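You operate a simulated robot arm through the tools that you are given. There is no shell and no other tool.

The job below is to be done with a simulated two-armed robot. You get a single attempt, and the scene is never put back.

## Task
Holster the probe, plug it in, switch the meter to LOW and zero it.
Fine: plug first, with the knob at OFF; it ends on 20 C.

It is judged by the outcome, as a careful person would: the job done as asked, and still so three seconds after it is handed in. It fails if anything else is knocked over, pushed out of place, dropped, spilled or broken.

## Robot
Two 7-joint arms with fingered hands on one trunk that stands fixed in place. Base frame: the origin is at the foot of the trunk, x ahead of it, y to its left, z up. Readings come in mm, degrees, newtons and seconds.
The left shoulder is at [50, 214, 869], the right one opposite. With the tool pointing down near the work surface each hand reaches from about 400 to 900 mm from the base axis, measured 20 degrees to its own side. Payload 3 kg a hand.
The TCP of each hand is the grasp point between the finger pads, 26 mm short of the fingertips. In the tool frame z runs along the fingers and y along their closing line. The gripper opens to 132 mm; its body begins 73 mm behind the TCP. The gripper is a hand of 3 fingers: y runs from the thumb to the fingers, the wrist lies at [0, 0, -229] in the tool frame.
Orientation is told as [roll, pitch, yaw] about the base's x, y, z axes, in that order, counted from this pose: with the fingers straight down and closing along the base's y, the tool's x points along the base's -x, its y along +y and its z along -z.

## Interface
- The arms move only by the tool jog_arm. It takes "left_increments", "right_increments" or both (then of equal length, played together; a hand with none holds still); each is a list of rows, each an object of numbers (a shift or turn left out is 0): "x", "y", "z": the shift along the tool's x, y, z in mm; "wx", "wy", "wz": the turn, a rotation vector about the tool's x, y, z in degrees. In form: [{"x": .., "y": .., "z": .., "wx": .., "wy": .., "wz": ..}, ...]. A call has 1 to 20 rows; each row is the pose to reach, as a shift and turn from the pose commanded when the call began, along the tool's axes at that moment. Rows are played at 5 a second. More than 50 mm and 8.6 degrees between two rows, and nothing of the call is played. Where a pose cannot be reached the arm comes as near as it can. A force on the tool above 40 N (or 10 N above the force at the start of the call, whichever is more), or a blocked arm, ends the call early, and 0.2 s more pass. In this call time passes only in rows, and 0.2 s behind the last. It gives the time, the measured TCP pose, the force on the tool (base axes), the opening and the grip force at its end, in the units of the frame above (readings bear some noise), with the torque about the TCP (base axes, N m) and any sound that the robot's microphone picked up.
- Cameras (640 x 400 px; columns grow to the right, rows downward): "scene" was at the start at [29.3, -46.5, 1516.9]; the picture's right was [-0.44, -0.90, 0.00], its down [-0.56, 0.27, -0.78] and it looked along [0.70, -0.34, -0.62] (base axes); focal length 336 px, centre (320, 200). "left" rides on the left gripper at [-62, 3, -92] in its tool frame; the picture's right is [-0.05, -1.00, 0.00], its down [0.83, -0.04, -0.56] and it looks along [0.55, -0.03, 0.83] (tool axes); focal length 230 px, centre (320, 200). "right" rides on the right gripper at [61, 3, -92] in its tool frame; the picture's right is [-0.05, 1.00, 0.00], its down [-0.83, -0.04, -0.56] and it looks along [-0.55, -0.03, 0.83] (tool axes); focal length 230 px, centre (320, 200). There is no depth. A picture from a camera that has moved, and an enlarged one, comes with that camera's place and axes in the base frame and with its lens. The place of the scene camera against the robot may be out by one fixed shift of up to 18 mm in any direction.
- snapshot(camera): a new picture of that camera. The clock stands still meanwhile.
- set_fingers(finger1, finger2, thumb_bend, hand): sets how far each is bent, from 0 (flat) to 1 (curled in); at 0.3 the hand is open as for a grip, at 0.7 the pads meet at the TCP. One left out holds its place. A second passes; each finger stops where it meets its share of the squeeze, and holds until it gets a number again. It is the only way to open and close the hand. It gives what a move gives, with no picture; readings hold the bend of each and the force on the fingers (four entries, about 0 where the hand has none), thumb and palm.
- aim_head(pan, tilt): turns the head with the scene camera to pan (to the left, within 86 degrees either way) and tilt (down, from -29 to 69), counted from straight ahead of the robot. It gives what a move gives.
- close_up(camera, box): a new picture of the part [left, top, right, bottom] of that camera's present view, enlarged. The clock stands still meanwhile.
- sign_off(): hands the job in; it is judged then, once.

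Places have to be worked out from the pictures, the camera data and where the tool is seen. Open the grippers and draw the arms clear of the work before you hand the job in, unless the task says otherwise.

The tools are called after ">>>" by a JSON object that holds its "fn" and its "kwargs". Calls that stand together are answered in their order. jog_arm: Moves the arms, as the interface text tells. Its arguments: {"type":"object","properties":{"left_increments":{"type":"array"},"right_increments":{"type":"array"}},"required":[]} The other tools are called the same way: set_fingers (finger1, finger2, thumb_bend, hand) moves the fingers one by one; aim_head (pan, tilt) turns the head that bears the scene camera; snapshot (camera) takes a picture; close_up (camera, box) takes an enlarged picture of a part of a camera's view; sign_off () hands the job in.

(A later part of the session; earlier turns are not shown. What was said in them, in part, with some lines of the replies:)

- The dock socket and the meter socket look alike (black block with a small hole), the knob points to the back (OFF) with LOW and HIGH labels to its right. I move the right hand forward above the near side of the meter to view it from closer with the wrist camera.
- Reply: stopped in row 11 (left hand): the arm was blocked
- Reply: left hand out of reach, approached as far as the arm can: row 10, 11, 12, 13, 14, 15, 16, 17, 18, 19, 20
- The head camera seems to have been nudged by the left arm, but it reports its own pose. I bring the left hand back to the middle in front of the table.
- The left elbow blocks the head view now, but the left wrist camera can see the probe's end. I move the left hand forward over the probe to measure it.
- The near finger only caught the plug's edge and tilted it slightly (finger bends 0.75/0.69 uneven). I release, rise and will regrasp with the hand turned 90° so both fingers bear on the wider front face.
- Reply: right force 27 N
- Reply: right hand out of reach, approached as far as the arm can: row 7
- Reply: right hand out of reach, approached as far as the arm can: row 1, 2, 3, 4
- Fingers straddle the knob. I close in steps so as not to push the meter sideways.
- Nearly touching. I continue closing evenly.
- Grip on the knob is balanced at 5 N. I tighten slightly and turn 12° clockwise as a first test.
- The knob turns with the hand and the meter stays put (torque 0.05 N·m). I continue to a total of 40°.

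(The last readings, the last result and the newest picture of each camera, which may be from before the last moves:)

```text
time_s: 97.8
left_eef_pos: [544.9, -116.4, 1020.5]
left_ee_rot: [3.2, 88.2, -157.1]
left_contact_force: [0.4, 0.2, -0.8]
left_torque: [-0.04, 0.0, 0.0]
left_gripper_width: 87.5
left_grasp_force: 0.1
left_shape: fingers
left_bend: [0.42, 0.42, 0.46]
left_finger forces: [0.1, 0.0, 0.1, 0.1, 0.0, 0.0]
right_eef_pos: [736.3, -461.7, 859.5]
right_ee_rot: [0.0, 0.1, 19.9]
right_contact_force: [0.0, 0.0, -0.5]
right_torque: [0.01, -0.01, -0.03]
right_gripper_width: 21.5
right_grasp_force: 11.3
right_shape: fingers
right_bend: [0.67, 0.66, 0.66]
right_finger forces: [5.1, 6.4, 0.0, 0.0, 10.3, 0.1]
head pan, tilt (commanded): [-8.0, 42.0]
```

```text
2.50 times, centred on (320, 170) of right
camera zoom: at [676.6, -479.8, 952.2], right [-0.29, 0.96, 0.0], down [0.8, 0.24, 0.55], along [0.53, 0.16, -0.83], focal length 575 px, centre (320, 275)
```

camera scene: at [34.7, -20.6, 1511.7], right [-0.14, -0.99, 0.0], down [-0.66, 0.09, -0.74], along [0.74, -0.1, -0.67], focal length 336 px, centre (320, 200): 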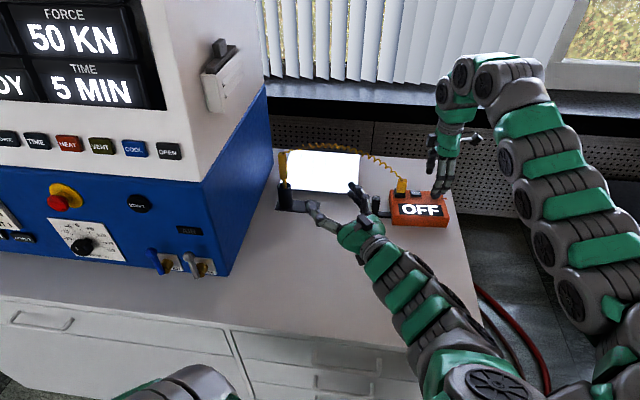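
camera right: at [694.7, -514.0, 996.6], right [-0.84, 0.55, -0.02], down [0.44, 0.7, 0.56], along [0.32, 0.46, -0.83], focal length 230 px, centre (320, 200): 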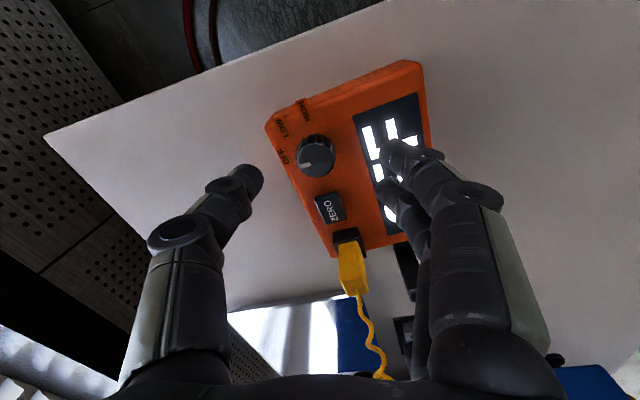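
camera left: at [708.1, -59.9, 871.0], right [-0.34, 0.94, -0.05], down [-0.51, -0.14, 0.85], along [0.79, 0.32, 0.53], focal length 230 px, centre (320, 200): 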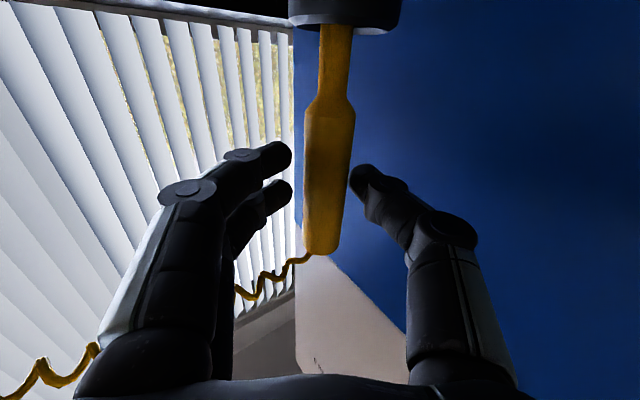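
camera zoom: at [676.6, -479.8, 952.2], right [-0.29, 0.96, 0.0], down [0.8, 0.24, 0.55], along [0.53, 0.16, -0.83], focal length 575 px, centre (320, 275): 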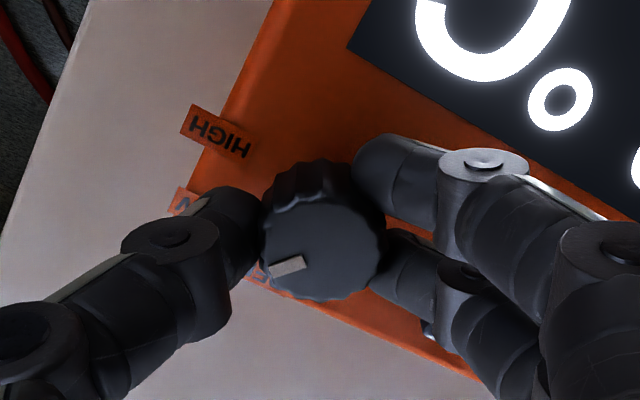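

The display now reads 10 °C — the meter is in the LOW region at 40° of turn. I turn 6° more to sit squarely on LOW.

>>> {"fn": "jog_arm", "kwargs": {"right_increments": [{"wz": 3}, {"wz": 6}]}}

>>> {"fn": "close_up", "kwargs": {"camera": "scene", "box": [370, 160, 470, 235]}}

>>> {"fn": "close_up", "kwargs": {"camera": "right", "box": [220, 90, 420, 250]}}

```text
time_s: 98.3
left_eef_pos: [545.1, -112.1, 1025.6]
left_ee_rot: [5.2, 88.6, -154.6]
left_contact_force: [-0.2, 0.2, 0.7]
left_torque: [-0.01, 0.0, 0.01]
left_gripper_width: 87.7
left_grasp_force: 0.0
left_shape: fingers
left_bend: [0.42, 0.42, 0.46]
left_finger forces: [0.0, 0.1, 0.0, 0.0, 0.1, 0.0]
right_eef_pos: [735.1, -463.6, 859.1]
right_ee_rot: [0.1, 0.1, 13.7]
right_contact_force: [3.6, 3.0, 8.9]
right_torque: [0.07, -0.07, 0.0]
right_gripper_width: 21.2
right_grasp_force: 12.6
right_shape: fingers
right_bend: [0.68, 0.67, 0.67]
right_finger forces: [5.7, 8.7, 0.0, 0.1, 10.8, 0.0]
head pan, tilt (commanded): [-8.0, 42.0]
```

```text
5.33 times, centred on (420, 198) of scene
camera zoom: at [34.7, -20.4, 1511.7], right [-0.14, -0.99, 0.0], down [-0.66, 0.09, -0.74], along [0.74, -0.1, -0.67], focal length 1792 px, centre (-213, 213)
```

zoom: 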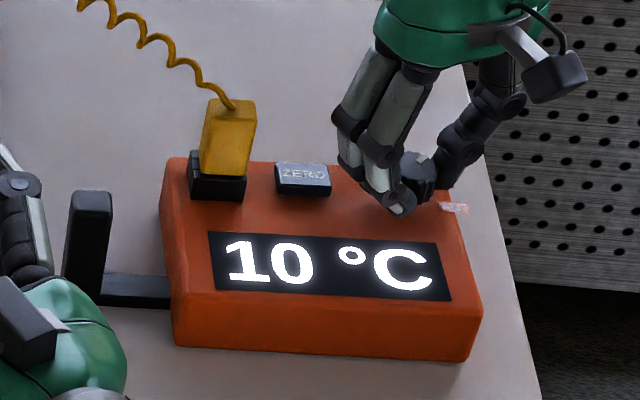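

```text
2.50 times, centred on (320, 170) of right
camera zoom: at [674.4, -476.9, 950.7], right [-0.19, 0.98, 0.0], down [0.82, 0.15, 0.55], along [0.54, 0.1, -0.83], focal length 575 px, centre (320, 275)
```

zoom: 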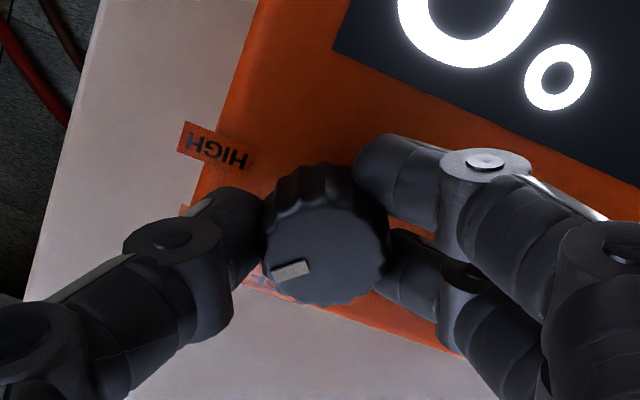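

The hands' arms seem to have touched (left arm shifted, meter nudged ~3 mm with force on the hand). I look at the whole scene before relieving it.

>>> {"fn": "snapshot", "kwargs": {"camera": "scene"}}

>>> {"fn": "snapshot", "kwargs": {"camera": "left"}}

```text
taken
camera scene: at [34.7, -20.4, 1511.7], right [-0.14, -0.99, 0.0], down [-0.66, 0.09, -0.74], along [0.74, -0.1, -0.67], focal length 336 px, centre (320, 200)
```

scene: 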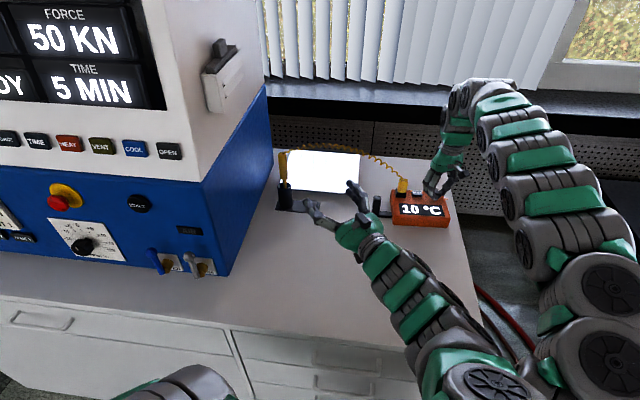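

```text
taken
camera left: at [457.9, -147.2, 966.5], right [-0.35, 0.94, -0.05], down [-0.52, -0.14, 0.84], along [0.78, 0.32, 0.53], focal length 230 px, centre (320, 200)
```

left: 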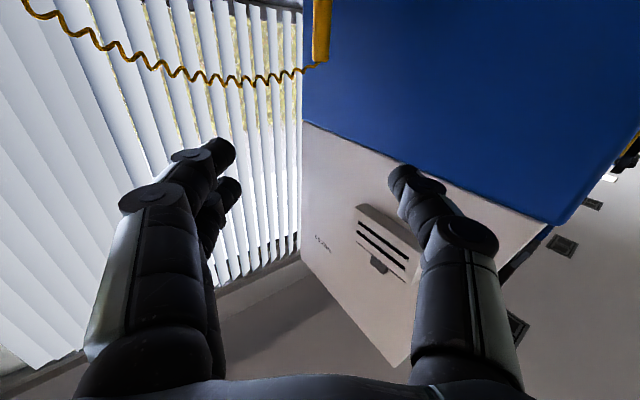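

The left elbow is pressing on the right upper arm. I move the left hand to the left (+y) to free it, with the right hand holding still.

>>> {"fn": "jog_arm", "kwargs": {"left_increments": [{"y": -19, "z": 7}, {"y": -38, "z": 14}, {"y": -57, "z": 20}, {"y": -76, "z": 27}]}}

>>> {"fn": "snapshot", "kwargs": {"camera": "scene"}}

>>> {"fn": "close_up", "kwargs": {"camera": "scene", "box": [370, 160, 470, 235]}}

```text
time_s: 99.5
left_eef_pos: [561.0, 4.1, 1011.8]
left_ee_rot: [-4.3, 87.4, -160.0]
left_contact_force: [1.5, -0.1, -0.5]
left_torque: [0.02, 0.03, 0.0]
left_gripper_width: 87.6
left_grasp_force: 0.1
left_shape: fingers
left_bend: [0.42, 0.42, 0.46]
left_finger forces: [0.0, 0.0, 0.0, 0.0, 0.0, 0.0]
right_eef_pos: [736.8, -463.8, 859.8]
right_ee_rot: [-0.1, 0.0, 13.9]
right_contact_force: [0.7, -0.8, 0.4]
right_torque: [-0.02, 0.03, 0.0]
right_gripper_width: 21.7
right_grasp_force: 11.1
right_shape: fingers
right_bend: [0.67, 0.67, 0.67]
right_finger forces: [5.3, 6.3, 0.0, 0.0, 9.8, 0.1]
head pan, tilt (commanded): [-8.0, 42.0]
stopped in row 4 (left hand): the arm was blocked; the commanded pose is now the measured one
```

```text
taken
camera scene: at [34.9, -20.6, 1511.7], right [-0.14, -0.99, 0.0], down [-0.66, 0.09, -0.74], along [0.74, -0.1, -0.67], focal length 336 px, centre (320, 200)
```

scene: 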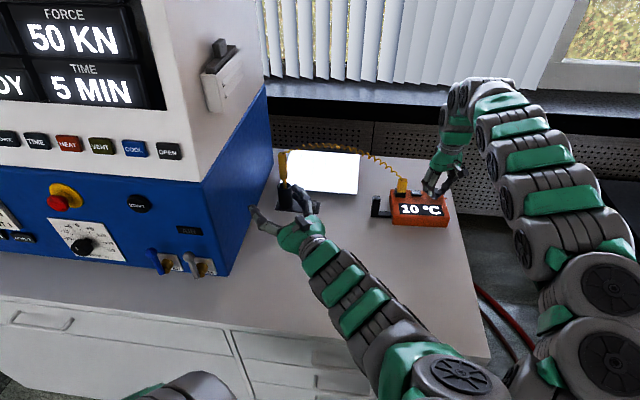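

```text
5.33 times, centred on (420, 198) of scene
camera zoom: at [34.9, -20.6, 1511.7], right [-0.14, -0.99, 0.0], down [-0.66, 0.09, -0.74], along [0.74, -0.1, -0.67], focal length 1792 px, centre (-213, 213)
```

zoom: 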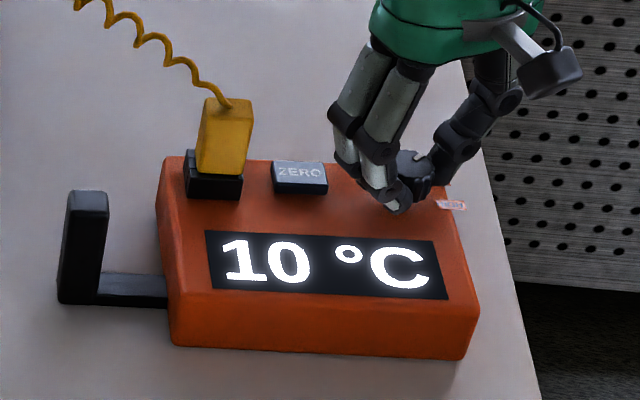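

Contact between the arms is relieved, the meter is back to within ~1 mm and reads 10 °C on LOW. I first release the knob gently before moving anything else.

>>> {"fn": "set_fingers", "kwargs": {"hand": "right", "finger1": 0.6, "finger2": 0.6, "thumb_bend": 0.57}}

>>> {"fn": "jog_arm", "kwargs": {"right_increments": [{"z": -8}, {"z": -20}, {"z": -40}, {"z": -60}, {"z": -85}]}}

>>> {"fn": "close_up", "kwargs": {"camera": "right", "box": [220, 60, 420, 220]}}

>>> {"fn": "close_up", "kwargs": {"camera": "scene", "box": [370, 160, 470, 235]}}

```text
time_s: 100.5
left_eef_pos: [560.9, 4.5, 1012.3]
left_ee_rot: [-2.5, 87.4, -158.3]
left_contact_force: [0.0, 0.0, 0.1]
left_torque: [-0.04, -0.05, -0.04]
left_gripper_width: 87.3
left_grasp_force: 0.0
left_shape: fingers
left_bend: [0.42, 0.42, 0.46]
left_finger forces: [0.1, 0.0, 0.1, 0.0, 0.1, 0.0]
right_eef_pos: [736.5, -462.2, 859.5]
right_ee_rot: [-0.1, 0.0, 14.0]
right_contact_force: [-0.4, -0.1, 0.9]
right_torque: [0.01, 0.01, -0.01]
right_gripper_width: 40.7
right_grasp_force: 0.1
right_shape: fingers
right_bend: [0.6, 0.6, 0.56]
right_finger forces: [0.0, 0.0, 0.0, 0.1, 0.0, 0.1]
head pan, tilt (commanded): [-8.0, 42.0]
```

```text
time_s: 101.8
left_eef_pos: [560.8, 3.1, 1014.1]
left_ee_rot: [-1.3, 87.4, -156.9]
left_contact_force: [0.0, 1.1, 0.2]
left_torque: [-0.02, 0.04, -0.01]
left_gripper_width: 87.5
left_grasp_force: 0.0
left_shape: fingers
left_bend: [0.42, 0.42, 0.46]
left_finger forces: [0.0, 0.0, 0.0, 0.1, 0.1, 0.1]
right_eef_pos: [735.4, -460.5, 945.3]
right_ee_rot: [-0.1, 0.1, 13.9]
right_contact_force: [0.1, -0.6, 0.3]
right_torque: [-0.03, 0.04, -0.01]
right_gripper_width: 41.0
right_grasp_force: 0.0
right_shape: fingers
right_bend: [0.6, 0.6, 0.56]
right_finger forces: [0.0, 0.0, 0.0, 0.0, 0.0, 0.0]
head pan, tilt (commanded): [-8.0, 42.0]
```

```text
2.50 times, centred on (320, 140) of right
camera zoom: at [675.4, -473.2, 1037.1], right [-0.19, 0.98, 0.0], down [0.82, 0.16, 0.55], along [0.54, 0.1, -0.83], focal length 575 px, centre (320, 350)
```

zoom: 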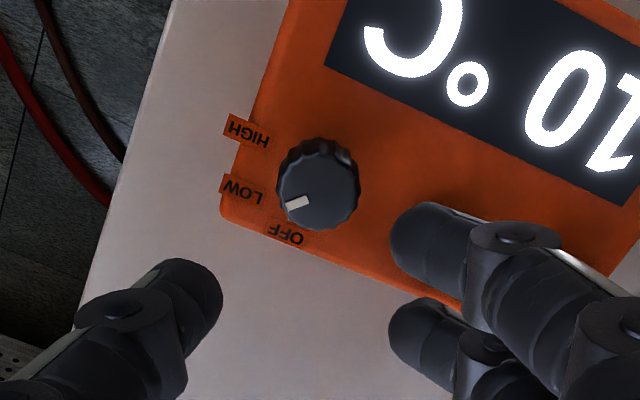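

```text
5.33 times, centred on (420, 198) of scene
camera zoom: at [34.8, -20.5, 1511.7], right [-0.14, -0.99, 0.0], down [-0.66, 0.09, -0.74], along [0.74, -0.1, -0.67], focal length 1792 px, centre (-213, 213)
```

zoom: 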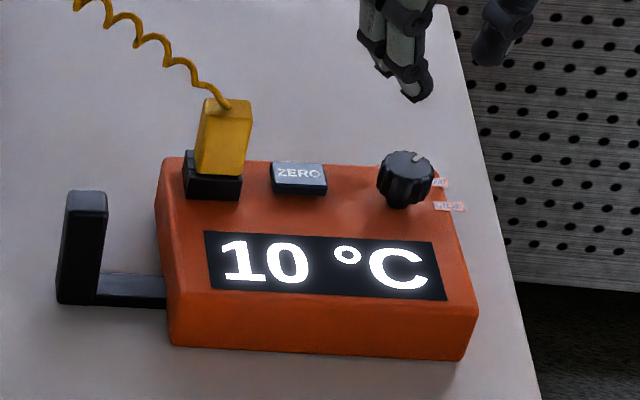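

The meter shows 10 °C and stays. I zoom in on the knob to verify the pointer sits properly on LOW.

>>> {"fn": "close_up", "kwargs": {"camera": "right", "box": [275, 95, 345, 165]}}

>>> {"fn": "close_up", "kwargs": {"camera": "scene", "box": [432, 180, 464, 205]}}

```text
5.71 times, centred on (310, 130) of right
camera zoom: at [675.4, -473.2, 1037.1], right [-0.19, 0.98, 0.0], down [0.82, 0.16, 0.55], along [0.54, 0.1, -0.83], focal length 1315 px, centre (377, 600)
```

zoom: 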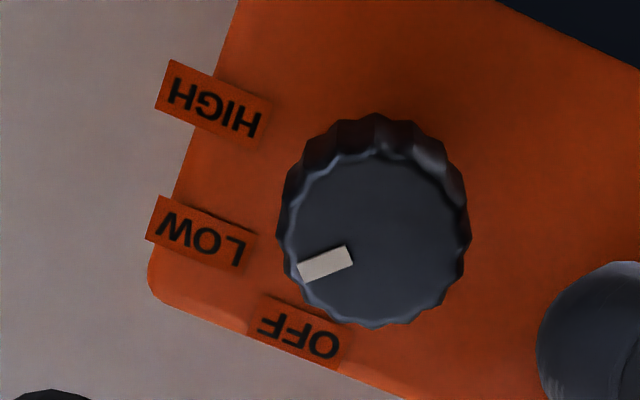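

```text
16.00 times, centred on (448, 192) of scene
camera zoom: at [34.8, -20.5, 1511.7], right [-0.14, -0.99, 0.0], down [-0.66, 0.09, -0.74], along [0.74, -0.1, -0.67], focal length 5376 px, centre (-1728, 320)
```

zoom: 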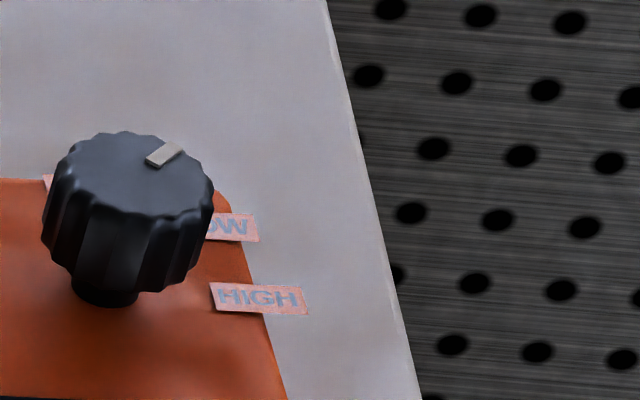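

The pointer is exactly 45° from OFF, on LOW. Now I turn the right hand to yaw ≈70° above the ZERO button (which also swings its elbow away from the left arm).

>>> {"fn": "jog_arm", "kwargs": {"right_increments": [{"x": -4, "y": 6, "z": 0, "wz": -8}, {"x": -8, "y": 12, "z": 0, "wz": -16}, {"x": -13, "y": 19, "z": 0, "wz": -24}, {"x": -17, "y": 25, "z": 0, "wz": -32}, {"x": -21, "y": 31, "z": 3, "wz": -40}, {"x": -26, "y": 38, "z": 6, "wz": -48}, {"x": -30, "y": 44, "z": 10, "wz": -56}]}}

>>> {"fn": "set_fingers", "kwargs": {"hand": "right", "finger1": 0.72, "finger2": 0.72, "thumb_bend": 0.72}}

>>> {"fn": "snapshot", "kwargs": {"camera": "right"}}

>>> {"fn": "snapshot", "kwargs": {"camera": "scene"}}

```text
time_s: 103.3
left_eef_pos: [561.4, 3.7, 1012.6]
left_ee_rot: [-1.6, 87.4, -157.3]
left_contact_force: [-0.1, -0.1, -0.2]
left_torque: [-0.02, -0.01, 0.01]
left_gripper_width: 87.7
left_grasp_force: 0.0
left_shape: fingers
left_bend: [0.42, 0.42, 0.46]
left_finger forces: [0.0, 0.1, 0.0, 0.1, 0.0, 0.0]
right_eef_pos: [755.2, -412.7, 936.0]
right_ee_rot: [0.0, 0.1, 70.1]
right_contact_force: [0.0, 0.7, 0.1]
right_torque: [0.05, -0.01, -0.02]
right_gripper_width: 40.6
right_grasp_force: 0.2
right_shape: fingers
right_bend: [0.6, 0.6, 0.56]
right_finger forces: [0.1, 0.0, 0.1, 0.0, 0.0, 0.0]
head pan, tilt (commanded): [-8.0, 42.0]
```

```text
time_s: 104.3
left_eef_pos: [562.4, 3.6, 1013.4]
left_ee_rot: [-1.7, 87.5, -157.3]
left_contact_force: [-0.5, 0.5, 0.5]
left_torque: [-0.04, 0.01, 0.01]
left_gripper_width: 87.6
left_grasp_force: 0.0
left_shape: fingers
left_bend: [0.42, 0.42, 0.46]
left_finger forces: [0.1, 0.0, 0.1, 0.1, 0.0, 0.0]
right_eef_pos: [754.8, -410.8, 936.6]
right_ee_rot: [0.1, 0.1, 69.9]
right_contact_force: [0.0, -0.9, -0.5]
right_torque: [0.03, -0.02, 0.03]
right_gripper_width: 1.3
right_grasp_force: 0.2
right_shape: fingers
right_bend: [0.72, 0.72, 0.72]
right_finger forces: [0.0, 0.0, 0.0, 0.1, 0.1, 0.0]
head pan, tilt (commanded): [-8.0, 42.0]
```

```text
taken
camera right: at [730.0, -468.9, 1028.8], right [-0.92, 0.39, 0.0], down [0.33, 0.77, 0.55], along [0.22, 0.51, -0.83], focal length 230 px, centre (320, 200)
```

right: 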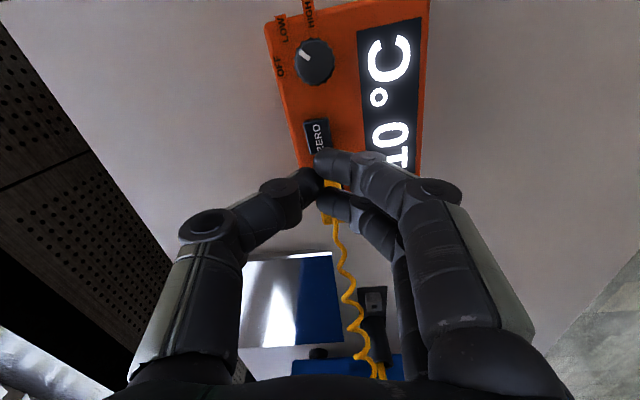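

```text
taken
camera scene: at [34.8, -20.5, 1511.7], right [-0.14, -0.99, 0.0], down [-0.66, 0.09, -0.74], along [0.74, -0.1, -0.67], focal length 336 px, centre (320, 200)
```

scene: 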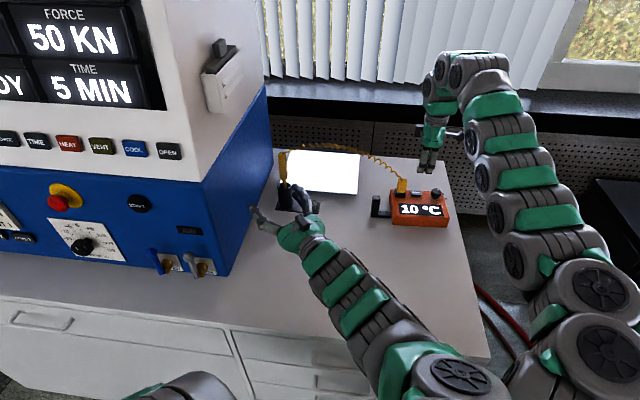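

The closed fingertips hover over ZERO. I zoom to place the button precisely relative to the fingertips.

>>> {"fn": "close_up", "kwargs": {"camera": "right", "box": [270, 100, 370, 220]}}

>>> {"fn": "close_up", "kwargs": {"camera": "scene", "box": [395, 145, 455, 215]}}

```text
3.33 times, centred on (320, 160) of right
camera zoom: at [730.0, -468.9, 1028.8], right [-0.92, 0.39, 0.0], down [0.33, 0.77, 0.55], along [0.22, 0.51, -0.83], focal length 767 px, centre (320, 333)
```

zoom: 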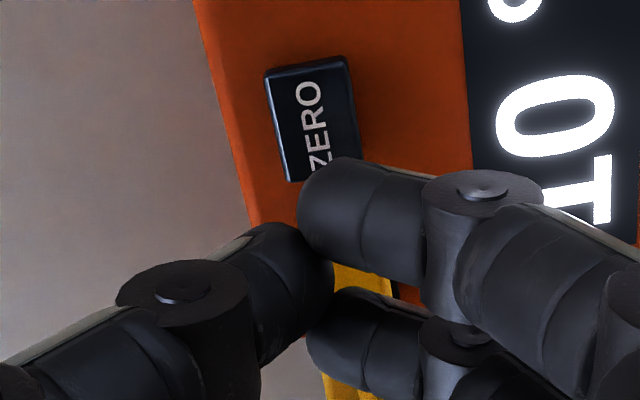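

```text
5.71 times, centred on (425, 180) of scene
camera zoom: at [34.8, -20.5, 1511.7], right [-0.14, -0.99, 0.0], down [-0.66, 0.09, -0.74], along [0.74, -0.1, -0.67], focal length 1920 px, centre (-280, 314)
```

zoom: 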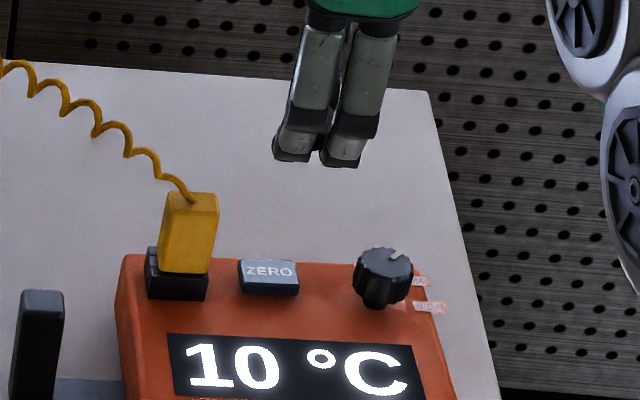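

ZERO's centre is ~(-2.3,-1.5) mm from the tool axis. I shift over it and lower to z≈868, just above the button.

>>> {"fn": "jog_arm", "kwargs": {"right_increments": [{"x": -1, "y": -0.7, "z": 15}, {"x": -2.2, "y": -1.5, "z": 35}, {"x": -2.2, "y": -1.5, "z": 52}, {"x": -2.2, "y": -1.5, "z": 64}, {"x": -2.2, "y": -1.5, "z": 68}]}}

>>> {"fn": "close_up", "kwargs": {"camera": "right", "box": [270, 100, 370, 220]}}

>>> {"fn": "close_up", "kwargs": {"camera": "scene", "box": [395, 165, 445, 215]}}

```text
time_s: 105.5
left_eef_pos: [560.9, 3.9, 1013.4]
left_ee_rot: [-1.6, 87.5, -157.2]
left_contact_force: [0.2, -0.1, -0.6]
left_torque: [0.01, -0.02, 0.04]
left_gripper_width: 87.7
left_grasp_force: 0.0
left_shape: fingers
left_bend: [0.42, 0.42, 0.46]
left_finger forces: [0.0, 0.0, 0.1, 0.0, 0.1, 0.1]
right_eef_pos: [756.4, -411.2, 867.6]
right_ee_rot: [0.1, 0.2, 70.0]
right_contact_force: [0.9, -0.4, -1.0]
right_torque: [0.0, -0.03, -0.01]
right_gripper_width: 1.2
right_grasp_force: 0.0
right_shape: fingers
right_bend: [0.72, 0.72, 0.72]
right_finger forces: [0.0, 0.0, 0.0, 0.1, 0.0, 0.0]
head pan, tilt (commanded): [-8.0, 42.0]
```

```text
3.33 times, centred on (320, 160) of right
camera zoom: at [731.5, -468.1, 959.4], right [-0.92, 0.39, 0.0], down [0.33, 0.77, 0.55], along [0.21, 0.51, -0.83], focal length 767 px, centre (320, 333)
```

zoom: 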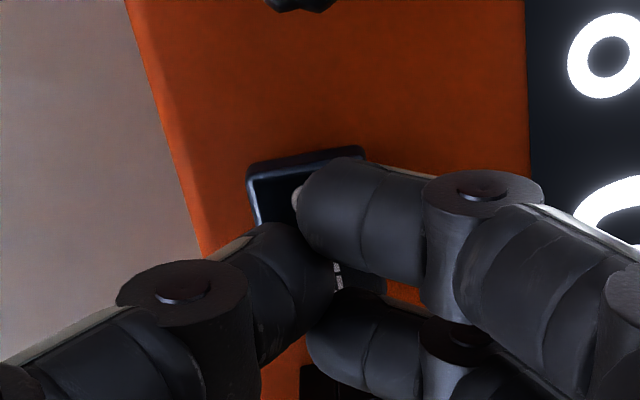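

```text
8.00 times, centred on (420, 190) of scene
camera zoom: at [34.8, -20.5, 1511.7], right [-0.14, -0.99, 0.0], down [-0.66, 0.09, -0.74], along [0.74, -0.1, -0.67], focal length 2688 px, centre (-480, 280)
```

zoom: 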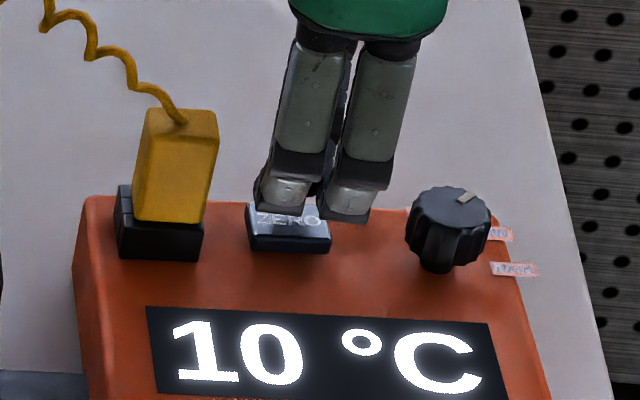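

The button centre is still a few mm toward tool -x. I shift (-4,-1) mm and check before pressing.

>>> {"fn": "jog_arm", "kwargs": {"right_increments": [{"x": -2, "y": -0.5}, {"x": -4, "y": -1}, {"x": -4, "y": -1, "z": 3}]}}

>>> {"fn": "close_up", "kwargs": {"camera": "right", "box": [270, 100, 370, 220]}}

>>> {"fn": "close_up", "kwargs": {"camera": "scene", "box": [395, 165, 445, 215]}}

```text
time_s: 106.3
left_eef_pos: [561.1, 3.5, 1013.3]
left_ee_rot: [-1.4, 87.4, -157.2]
left_contact_force: [0.2, -0.5, -0.1]
left_torque: [0.01, 0.0, 0.0]
left_gripper_width: 87.6
left_grasp_force: 0.1
left_shape: fingers
left_bend: [0.42, 0.42, 0.46]
left_finger forces: [0.1, 0.0, 0.1, 0.0, 0.0, 0.1]
right_eef_pos: [759.8, -406.7, 864.9]
right_ee_rot: [0.0, 0.1, 69.9]
right_contact_force: [0.8, 0.5, -0.3]
right_torque: [0.03, 0.01, 0.01]
right_gripper_width: 1.1
right_grasp_force: 0.2
right_shape: fingers
right_bend: [0.72, 0.72, 0.72]
right_finger forces: [0.0, 0.0, 0.0, 0.0, 0.0, 0.1]
head pan, tilt (commanded): [-8.0, 42.0]
```

```text
3.33 times, centred on (320, 160) of right
camera zoom: at [734.7, -463.5, 957.1], right [-0.92, 0.39, 0.0], down [0.33, 0.77, 0.55], along [0.22, 0.51, -0.83], focal length 767 px, centre (320, 333)
```

zoom: 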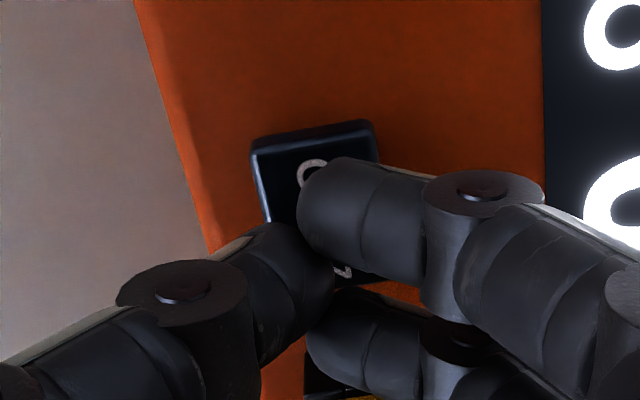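

```text
8.00 times, centred on (420, 190) of scene
camera zoom: at [34.8, -20.5, 1511.7], right [-0.14, -0.99, 0.0], down [-0.66, 0.09, -0.74], along [0.74, -0.1, -0.67], focal length 2688 px, centre (-480, 280)
```

zoom: 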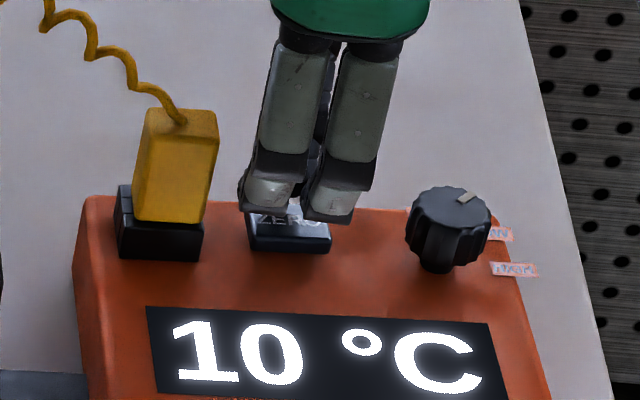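

Accounting for the fingertips still being ~8 mm up, both fingers lie over the 30 mm long button. I press down gently in small steps.

>>> {"fn": "jog_arm", "kwargs": {"right_increments": [{"z": 2}, {"z": 4}, {"z": 6}, {"z": 8}]}}

>>> {"fn": "close_up", "kwargs": {"camera": "scene", "box": [385, 165, 455, 225]}}

```text
time_s: 107.3
left_eef_pos: [560.8, 4.5, 1013.2]
left_ee_rot: [-1.5, 87.4, -157.2]
left_contact_force: [0.5, 0.2, 0.2]
left_torque: [-0.03, 0.01, 0.01]
left_gripper_width: 87.6
left_grasp_force: 0.0
left_shape: fingers
left_bend: [0.42, 0.42, 0.46]
left_finger forces: [0.2, 0.0, 0.0, 0.1, 0.0, 0.0]
right_eef_pos: [758.6, -408.0, 857.2]
right_ee_rot: [-0.1, 0.1, 70.0]
right_contact_force: [0.3, 0.0, 1.1]
right_torque: [0.03, -0.06, 0.04]
right_gripper_width: 1.1
right_grasp_force: 0.8
right_shape: fingers
right_bend: [0.72, 0.72, 0.72]
right_finger forces: [0.1, 0.0, 0.1, 0.1, 2.0, 0.0]
head pan, tilt (commanded): [-8.0, 42.0]
heard: click
```

```text
6.67 times, centred on (420, 195) of scene
camera zoom: at [34.8, -20.5, 1511.7], right [-0.14, -0.99, 0.0], down [-0.66, 0.09, -0.74], along [0.74, -0.1, -0.67], focal length 2240 px, centre (-347, 233)
```

zoom: 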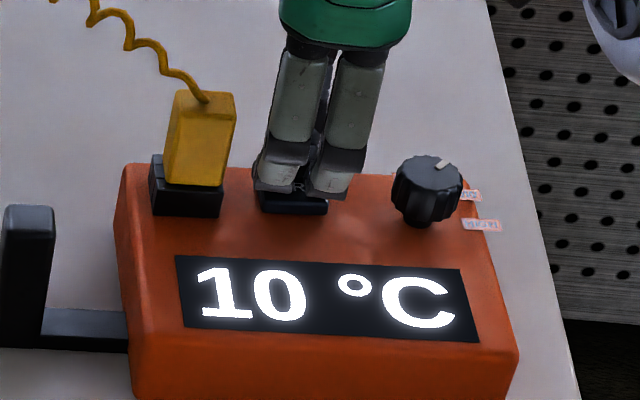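

A click was heard, the display still shows 10 °C. I hold for a second and look again.

>>> {"fn": "jog_arm", "kwargs": {"right_increments": [{"z": 0}, {"z": 0}, {"z": 0}, {"z": 0}, {"z": 0}]}}

>>> {"fn": "close_up", "kwargs": {"camera": "scene", "box": [385, 165, 455, 225]}}

```text
time_s: 108.5
left_eef_pos: [561.8, 4.3, 1012.7]
left_ee_rot: [-1.7, 87.4, -157.1]
left_contact_force: [-0.7, -0.5, -0.1]
left_torque: [0.03, -0.04, 0.01]
left_gripper_width: 87.8
left_grasp_force: 0.0
left_shape: fingers
left_bend: [0.42, 0.42, 0.46]
left_finger forces: [0.0, 0.1, 0.0, 0.0, 0.1, 0.0]
right_eef_pos: [759.2, -407.9, 857.1]
right_ee_rot: [0.1, 0.1, 69.9]
right_contact_force: [-1.3, -0.5, 2.4]
right_torque: [0.03, -0.03, -0.01]
right_gripper_width: 1.2
right_grasp_force: 0.9
right_shape: fingers
right_bend: [0.72, 0.72, 0.72]
right_finger forces: [0.0, 0.0, 0.0, 0.0, 2.2, 0.1]
head pan, tilt (commanded): [-8.0, 42.0]
```

```text
6.67 times, centred on (420, 195) of scene
camera zoom: at [34.8, -20.5, 1511.7], right [-0.14, -0.99, 0.0], down [-0.66, 0.09, -0.74], along [0.74, -0.1, -0.67], focal length 2240 px, centre (-347, 233)
```

zoom: 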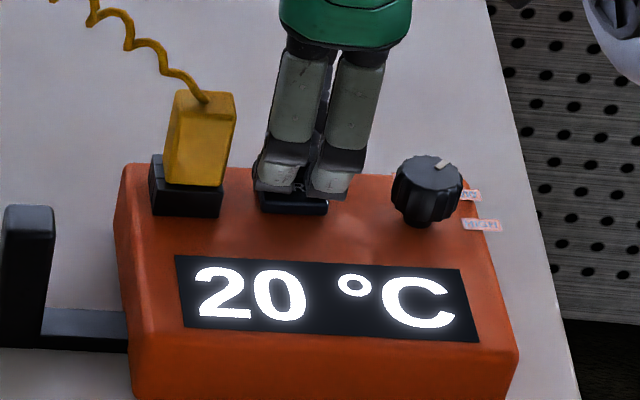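

The display has changed to 20 °C after being held. I lift straight off the button and check that it stays.

>>> {"fn": "jog_arm", "kwargs": {"right_increments": [{"z": -6}, {"z": -15}, {"z": -35}, {"z": -60}, {"z": -90}]}}

>>> {"fn": "close_up", "kwargs": {"camera": "scene", "box": [370, 160, 470, 235]}}

>>> {"fn": "snapshot", "kwargs": {"camera": "scene"}}

```text
time_s: 109.8
left_eef_pos: [561.8, 4.1, 1012.6]
left_ee_rot: [-1.5, 87.4, -157.2]
left_contact_force: [-0.1, -0.3, 0.4]
left_torque: [0.0, -0.05, -0.02]
left_gripper_width: 87.6
left_grasp_force: 0.1
left_shape: fingers
left_bend: [0.42, 0.42, 0.46]
left_finger forces: [0.0, 0.0, 0.1, 0.0, 0.0, 0.1]
right_eef_pos: [760.1, -407.7, 944.4]
right_ee_rot: [0.1, 0.2, 70.0]
right_contact_force: [-0.6, -0.5, 0.8]
right_torque: [0.0, 0.03, 0.02]
right_gripper_width: 1.4
right_grasp_force: 0.2
right_shape: fingers
right_bend: [0.72, 0.72, 0.72]
right_finger forces: [0.0, 0.0, 0.1, 0.1, 0.1, 0.0]
head pan, tilt (commanded): [-8.0, 42.0]
```

```text
5.33 times, centred on (420, 198) of scene
camera zoom: at [34.8, -20.6, 1511.7], right [-0.14, -0.99, 0.0], down [-0.66, 0.09, -0.74], along [0.74, -0.1, -0.67], focal length 1792 px, centre (-213, 213)
```

zoom: 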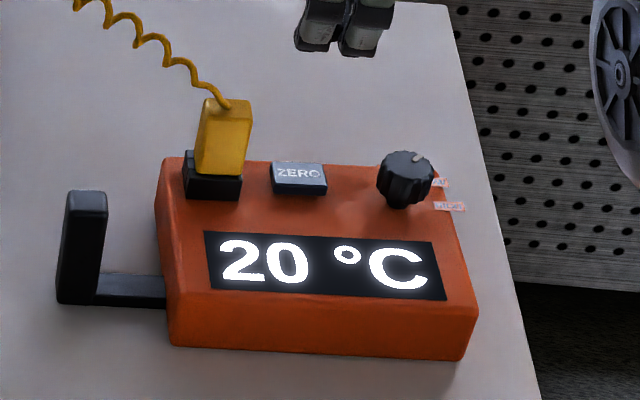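

```text
taken
camera scene: at [34.8, -20.6, 1511.7], right [-0.14, -0.99, 0.0], down [-0.66, 0.09, -0.74], along [0.74, -0.1, -0.67], focal length 336 px, centre (320, 200)
```

scene: 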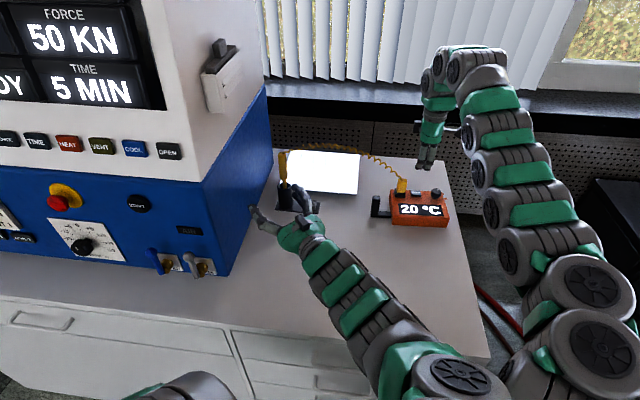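

The meter reads 20 °C and holds. Now I retract: first the left hand moves slightly forward/right so that its elbow can unwind, then it tilts back to vertical.

>>> {"fn": "jog_arm", "kwargs": {"left_increments": [{"x": 8, "y": 20, "z": 17}, {"x": 16, "y": 40, "z": 35}, {"x": 24, "y": 60, "z": 52}, {"x": 31, "y": 80, "z": 70}]}}

>>> {"fn": "snapshot", "kwargs": {"camera": "scene"}}

```text
time_s: 110.8
left_eef_pos: [657.0, -42.4, 1041.6]
left_ee_rot: [-0.7, 87.5, -156.6]
left_contact_force: [-0.4, 0.2, 0.0]
left_torque: [-0.03, 0.0, -0.01]
left_gripper_width: 87.7
left_grasp_force: 0.0
left_shape: fingers
left_bend: [0.42, 0.42, 0.46]
left_finger forces: [0.0, 0.1, 0.0, 0.0, 0.0, 0.1]
right_eef_pos: [759.4, -407.8, 945.5]
right_ee_rot: [0.1, 0.1, 69.9]
right_contact_force: [1.1, -0.1, -0.3]
right_torque: [-0.02, 0.04, 0.01]
right_gripper_width: 1.0
right_grasp_force: 0.0
right_shape: fingers
right_bend: [0.72, 0.72, 0.72]
right_finger forces: [0.0, 0.0, 0.1, 0.1, 0.0, 0.0]
head pan, tilt (commanded): [-8.0, 42.0]
```

```text
taken
camera scene: at [34.8, -20.6, 1511.7], right [-0.14, -0.99, 0.0], down [-0.66, 0.09, -0.74], along [0.74, -0.1, -0.67], focal length 336 px, centre (320, 200)
```

scene: 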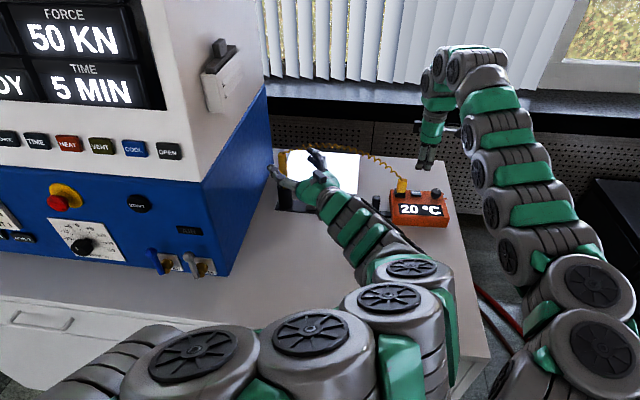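

The elbow has unwound nicely. Now I tilt the left hand back to pointing down while backing off.

>>> {"fn": "jog_arm", "kwargs": {"left_increments": [{"x": 2, "y": -1, "z": -6, "wy": -8}, {"x": 4, "y": -1, "z": -12, "wy": -16}, {"x": 6, "y": -2, "z": -18, "wy": -24}, {"x": 8, "y": -2, "z": -24, "wy": -32}, {"x": 10, "y": -3, "z": -30, "wy": -40}, {"x": 12, "y": -3, "z": -36, "wy": -48}, {"x": 14, "y": -4, "z": -42, "wy": -56}, {"x": 15, "y": -4, "z": -48, "wy": -64}, {"x": 16, "y": -5, "z": -54, "wy": -72}, {"x": 17, "y": -6, "z": -60, "wy": -80}, {"x": 17, "y": -6, "z": -64, "wy": -87}]}}

>>> {"fn": "snapshot", "kwargs": {"camera": "scene"}}

```text
time_s: 113.2
left_eef_pos: [599.2, -64.1, 1060.8]
left_ee_rot: [0.0, 0.2, -156.0]
left_contact_force: [0.2, -0.1, -0.8]
left_torque: [-0.03, -0.03, -0.02]
left_gripper_width: 87.6
left_grasp_force: 0.1
left_shape: fingers
left_bend: [0.42, 0.42, 0.46]
left_finger forces: [0.0, 0.0, 0.1, 0.0, 0.0, 0.0]
right_eef_pos: [759.0, -406.8, 944.7]
right_ee_rot: [0.0, 0.0, 69.9]
right_contact_force: [-0.3, 0.0, 0.3]
right_torque: [0.0, -0.03, 0.0]
right_gripper_width: 1.0
right_grasp_force: 0.1
right_shape: fingers
right_bend: [0.72, 0.72, 0.72]
right_finger forces: [0.0, 0.1, 0.2, 0.0, 0.1, 0.1]
head pan, tilt (commanded): [-8.0, 42.0]
```

```text
taken
camera scene: at [34.9, -20.5, 1511.7], right [-0.14, -0.99, 0.0], down [-0.66, 0.09, -0.74], along [0.74, -0.1, -0.67], focal length 336 px, centre (320, 200)
```

scene: 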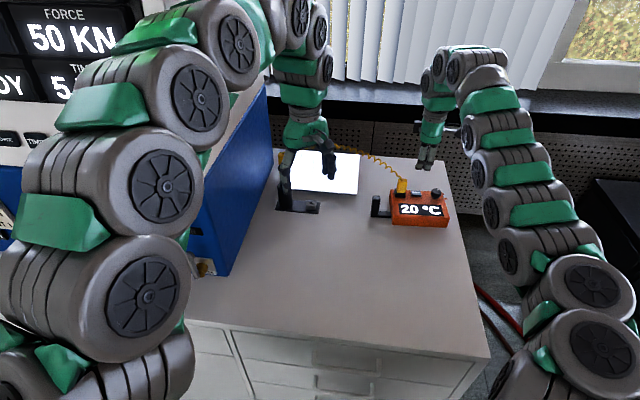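

The left hand is upright again. I draw it back toward the robot and unwind its yaw, and open it fully.

>>> {"fn": "jog_arm", "kwargs": {"left_increments": [{"x": -22, "y": -12, "z": -12, "wz": -8}, {"x": -44, "y": -23, "z": -24, "wz": -16}, {"x": -66, "y": -35, "z": -36, "wz": -24}, {"x": -88, "y": -47, "z": -48, "wz": -32}, {"x": -110, "y": -58, "z": -60, "wz": -40}, {"x": -133, "y": -70, "z": -70, "wz": -48}, {"x": -133, "y": -70, "z": -70, "wz": -56}, {"x": -133, "y": -70, "z": -70, "wz": -64}, {"x": -133, "y": -70, "z": -70, "wz": -72}, {"x": -133, "y": -70, "z": -70, "wz": -80}, {"x": -133, "y": -70, "z": -70, "wz": -88}, {"x": -133, "y": -70, "z": -70, "wz": -96}, {"x": -133, "y": -70, "z": -70, "wz": -104}, {"x": -133, "y": -70, "z": -70, "wz": -112}, {"x": -133, "y": -70, "z": -70, "wz": -120}, {"x": -133, "y": -70, "z": -70, "wz": -128}, {"x": -133, "y": -70, "z": -70, "wz": -136}]}}

>>> {"fn": "set_fingers", "kwargs": {"hand": "left", "finger1": 0.3, "finger2": 0.3, "thumb_bend": 0.3}}

>>> {"fn": "snapshot", "kwargs": {"camera": "scene"}}

```text
time_s: 116.8
left_eef_pos: [447.7, -54.4, 1131.1]
left_ee_rot: [0.3, -0.3, -19.8]
left_contact_force: [0.4, 0.0, 0.4]
left_torque: [-0.01, 0.0, 0.0]
left_gripper_width: 87.8
left_grasp_force: 0.1
left_shape: fingers
left_bend: [0.42, 0.42, 0.46]
left_finger forces: [0.0, 0.0, 0.0, 0.0, 0.0, 0.0]
right_eef_pos: [759.5, -406.6, 945.2]
right_ee_rot: [0.1, 0.1, 69.8]
right_contact_force: [-1.0, 0.6, 0.3]
right_torque: [-0.01, 0.0, -0.02]
right_gripper_width: 1.0
right_grasp_force: 0.1
right_shape: fingers
right_bend: [0.72, 0.72, 0.72]
right_finger forces: [0.0, 0.0, 0.0, 0.0, 0.1, 0.1]
head pan, tilt (commanded): [-8.0, 42.0]
```

```text
time_s: 117.8
left_eef_pos: [448.6, -54.0, 1130.1]
left_ee_rot: [0.3, -0.3, -19.9]
left_contact_force: [-0.4, 0.5, 0.3]
left_torque: [0.0, -0.01, -0.01]
left_gripper_width: 133.7
left_grasp_force: 0.0
left_shape: fingers
left_bend: [0.3, 0.3, 0.3]
left_finger forces: [0.1, 0.0, 0.0, 0.0, 0.0, 0.0]
right_eef_pos: [759.4, -407.9, 945.9]
right_ee_rot: [0.2, 0.0, 70.1]
right_contact_force: [0.1, 0.4, 1.1]
right_torque: [0.01, 0.02, -0.02]
right_gripper_width: 1.2
right_grasp_force: 0.1
right_shape: fingers
right_bend: [0.72, 0.72, 0.72]
right_finger forces: [0.0, 0.0, 0.1, 0.0, 0.1, 0.0]
head pan, tilt (commanded): [-8.0, 42.0]
```

```text
taken
camera scene: at [34.8, -20.5, 1511.7], right [-0.14, -0.99, 0.0], down [-0.66, 0.09, -0.74], along [0.74, -0.1, -0.67], focal length 336 px, centre (320, 200)
```

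scene: 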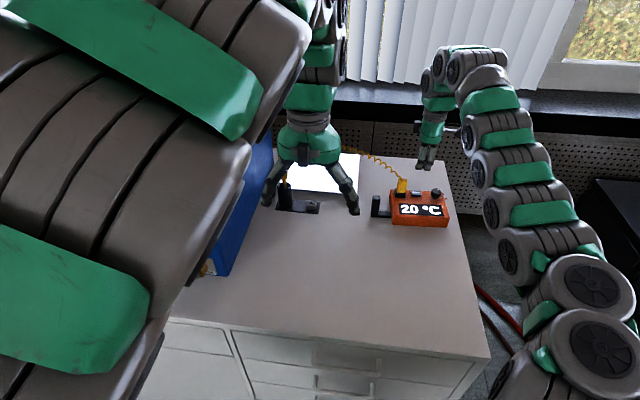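

Left is clear. Now I raise the right hand and draw it back from the meter, turning its yaw back.

>>> {"fn": "jog_arm", "kwargs": {"right_increments": [{"z": -30}, {"x": 5, "y": 12, "z": -60}, {"x": 20, "y": 45, "z": -85}, {"x": 36, "y": 85, "z": -110, "wz": 8}, {"x": 52, "y": 125, "z": -130, "wz": 16}, {"x": 67, "y": 163, "z": -150, "wz": 24}, {"x": 82, "y": 200, "z": -170, "wz": 32}, {"x": 98, "y": 240, "z": -190, "wz": 40}, {"x": 98, "y": 240, "z": -200, "wz": 48}, {"x": 98, "y": 240, "z": -200, "wz": 56}, {"x": 98, "y": 240, "z": -200, "wz": 64}, {"x": 98, "y": 240, "z": -200, "wz": 72}, {"x": 98, "y": 240, "z": -200, "wz": 80}]}}

>>> {"fn": "set_fingers", "kwargs": {"hand": "right", "finger1": 0.3, "finger2": 0.3, "thumb_bend": 0.3}}

>>> {"fn": "snapshot", "kwargs": {"camera": "scene"}}

>>> {"fn": "snapshot", "kwargs": {"camera": "right"}}

```text
time_s: 120.5
left_eef_pos: [447.9, -53.5, 1131.2]
left_ee_rot: [0.3, -0.3, -19.9]
left_contact_force: [0.9, 0.3, 0.1]
left_torque: [0.03, 0.01, 0.01]
left_gripper_width: 133.9
left_grasp_force: 0.1
left_shape: fingers
left_bend: [0.3, 0.3, 0.3]
left_finger forces: [0.0, 0.0, 0.1, 0.0, 0.1, 0.1]
right_eef_pos: [499.7, -417.3, 1147.7]
right_ee_rot: [-0.1, 0.1, -10.3]
right_contact_force: [0.0, 0.0, -0.3]
right_torque: [0.0, 0.02, -0.01]
right_gripper_width: 1.2
right_grasp_force: 0.1
right_shape: fingers
right_bend: [0.72, 0.72, 0.72]
right_finger forces: [0.1, 0.0, 0.0, 0.0, 0.1, 0.0]
head pan, tilt (commanded): [-8.0, 42.0]
```

```text
time_s: 121.5
left_eef_pos: [447.9, -53.3, 1130.5]
left_ee_rot: [0.3, -0.3, -20.0]
left_contact_force: [-0.2, -0.5, 0.9]
left_torque: [-0.03, 0.01, -0.01]
left_gripper_width: 133.8
left_grasp_force: 0.1
left_shape: fingers
left_bend: [0.3, 0.3, 0.3]
left_finger forces: [0.0, 0.0, 0.0, 0.0, 0.0, 0.0]
right_eef_pos: [500.0, -417.8, 1147.2]
right_ee_rot: [0.0, 0.1, -10.0]
right_contact_force: [-0.2, -0.7, -0.7]
right_torque: [-0.01, 0.0, 0.0]
right_gripper_width: 133.9
right_grasp_force: 0.1
right_shape: fingers
right_bend: [0.3, 0.3, 0.3]
right_finger forces: [0.0, 0.1, 0.0, 0.1, 0.1, 0.1]
head pan, tilt (commanded): [-8.0, 42.0]
```

```text
taken
camera scene: at [34.8, -20.5, 1511.7], right [-0.14, -0.99, 0.0], down [-0.66, 0.09, -0.74], along [0.74, -0.1, -0.67], focal length 336 px, centre (320, 200)
```

scene: 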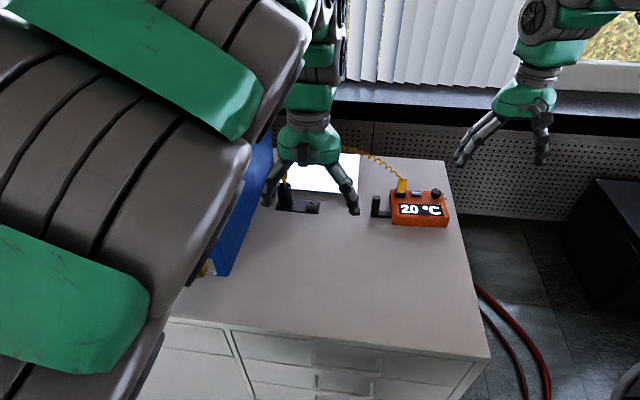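

```text
taken
camera right: at [439.4, -403.9, 1239.1], right [0.23, 0.97, 0.0], down [0.81, -0.19, 0.55], along [0.54, -0.13, -0.83], focal length 230 px, centre (320, 200)
```

right: 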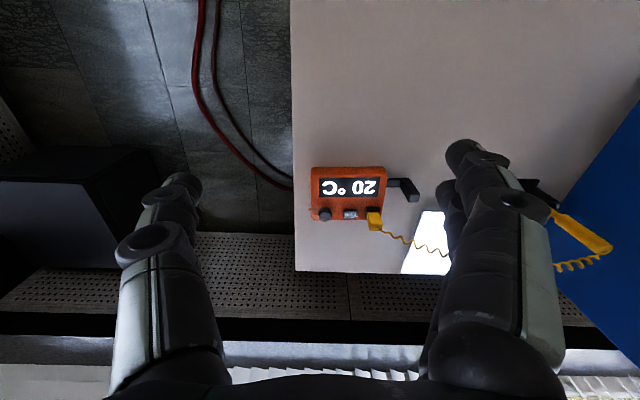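

Both hands are open and clear. I shift the left hand aside a little to view the holster and check everything once more.

>>> {"fn": "jog_arm", "kwargs": {"left_increments": [{"x": 20, "y": 25}, {"x": 40, "y": 50}, {"x": 50, "y": 80}]}}

>>> {"fn": "close_up", "kwargs": {"camera": "scene", "box": [240, 130, 460, 240]}}

>>> {"fn": "close_up", "kwargs": {"camera": "right", "box": [290, 150, 450, 260]}}

>>> {"fn": "close_up", "kwargs": {"camera": "right", "box": [520, 170, 640, 290]}}

```text
time_s: 122.3
left_eef_pos: [429.5, 39.2, 1130.5]
left_ee_rot: [0.4, -0.3, -19.8]
left_contact_force: [0.0, -0.4, -0.2]
left_torque: [-0.03, 0.05, 0.0]
left_gripper_width: 134.3
left_grasp_force: 0.0
left_shape: fingers
left_bend: [0.3, 0.3, 0.3]
left_finger forces: [0.0, 0.1, 0.0, 0.0, 0.0, 0.0]
right_eef_pos: [499.9, -417.4, 1145.8]
right_ee_rot: [-0.2, 0.2, -10.1]
right_contact_force: [-0.3, 0.2, 0.3]
right_torque: [-0.02, 0.03, 0.0]
right_gripper_width: 133.7
right_grasp_force: 0.1
right_shape: fingers
right_bend: [0.3, 0.3, 0.3]
right_finger forces: [0.0, 0.0, 0.1, 0.0, 0.0, 0.0]
head pan, tilt (commanded): [-8.0, 42.0]
```

```text
2.91 times, centred on (350, 185) of scene
camera zoom: at [34.8, -20.5, 1511.7], right [-0.14, -0.99, 0.0], down [-0.66, 0.09, -0.74], along [0.74, -0.1, -0.67], focal length 977 px, centre (233, 244)
```

zoom: 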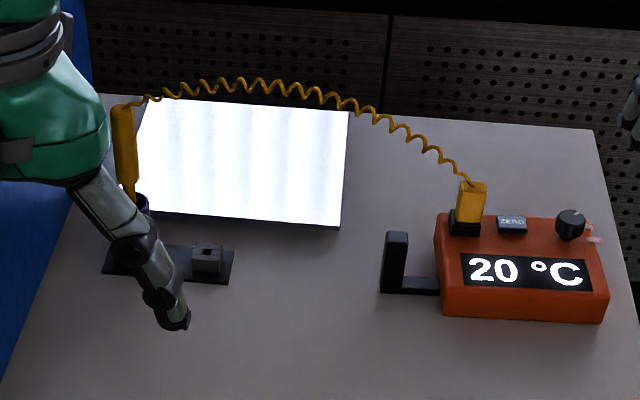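

```text
3.64 times, centred on (370, 205) of right
camera zoom: at [439.3, -403.9, 1239.1], right [0.23, 0.97, 0.0], down [0.81, -0.19, 0.55], along [0.54, -0.13, -0.83], focal length 837 px, centre (138, 182)
```

zoom: 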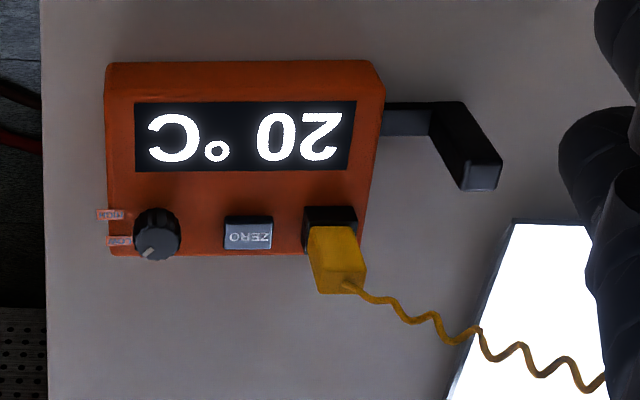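

```text
3.33 times, centred on (580, 230) of right
camera zoom: at [439.3, -403.9, 1239.1], right [0.23, 0.97, 0.0], down [0.81, -0.19, 0.55], along [0.54, -0.13, -0.83], focal length 767 px, centre (-547, 100)
```

zoom: 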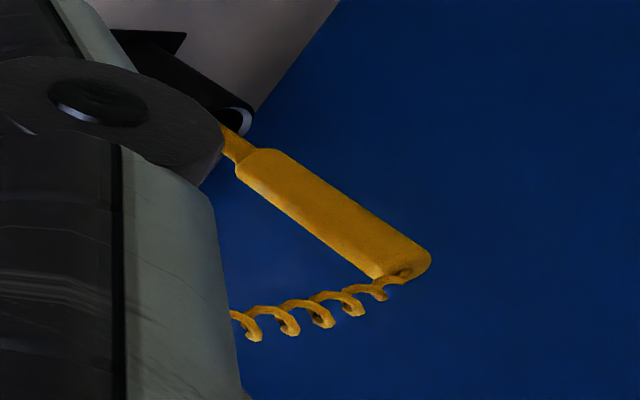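

Everything looks right: probe in holster, plug seated, knob on LOW, display 20 °C. One last close look at the plug's seating and the holster from the scene camera before handing in.

>>> {"fn": "close_up", "kwargs": {"camera": "scene", "box": [388, 185, 420, 215]}}

>>> {"fn": "close_up", "kwargs": {"camera": "scene", "box": [265, 160, 330, 230]}}

```text
13.33 times, centred on (404, 200) of scene
camera zoom: at [34.8, -20.5, 1511.7], right [-0.14, -0.99, 0.0], down [-0.66, 0.09, -0.74], along [0.74, -0.1, -0.67], focal length 4480 px, centre (-800, 200)
```

zoom: 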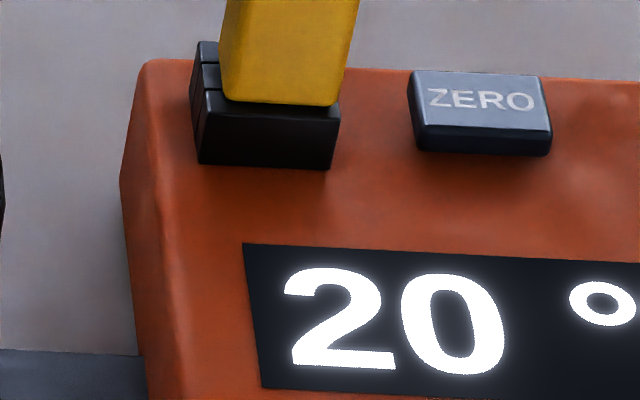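

```text
5.71 times, centred on (298, 195) of scene
camera zoom: at [34.8, -20.5, 1511.7], right [-0.14, -0.99, 0.0], down [-0.66, 0.09, -0.74], along [0.74, -0.1, -0.67], focal length 1920 px, centre (449, 229)
```

zoom: 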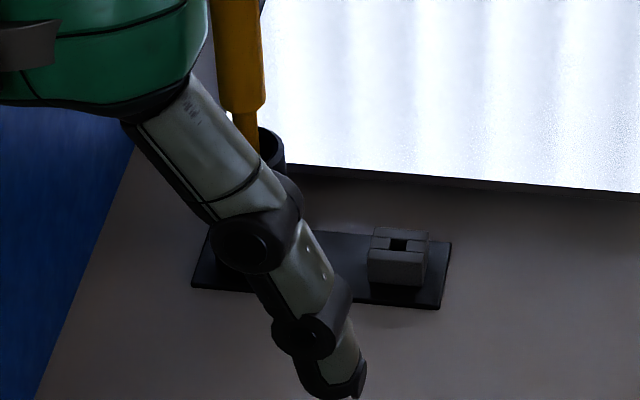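

The plug sits flush on the socket, the probe stands in its holster, the dock is in place, and the meter reads 20 °C on LOW. Both hands are open and clear, so I hand the job in.

>>> {"fn": "sign_off", "kwargs": {}}

```text
The job is handed in.
```

The job is handed in. The probe is in its holster, the plug is fully seated in the meter, the knob is on LOW, and the display reads 20 °C after zeroing.

I followed the order you asked for:
- **Plug:** it went in first, with the knob still at OFF. A downward press of about 27 N showed it was fully home.
- **Probe:** it went into the holster next and stands there by itself, with the tip on the bottom of the tube.
- **Knob:** I turned it 45° clockwise to LOW, and the display came up at 10 °C.
- **Zero:** I held the ZERO button for about a second. The display changed to 20 °C and stayed there after I let go.

Two small things happened on the way:
- **Meter nudged:** while I was turning the knob, the two arms touched and pushed the meter about 3 mm. It moved most of the way back and now sits about 1 mm from where it started.
- **Plug twisted:** my first grip turned the plug slightly in its dock, so I let go and gripped it again before pulling it out.

Nothing else was moved or knocked over. Both hands are open and clear of the table.
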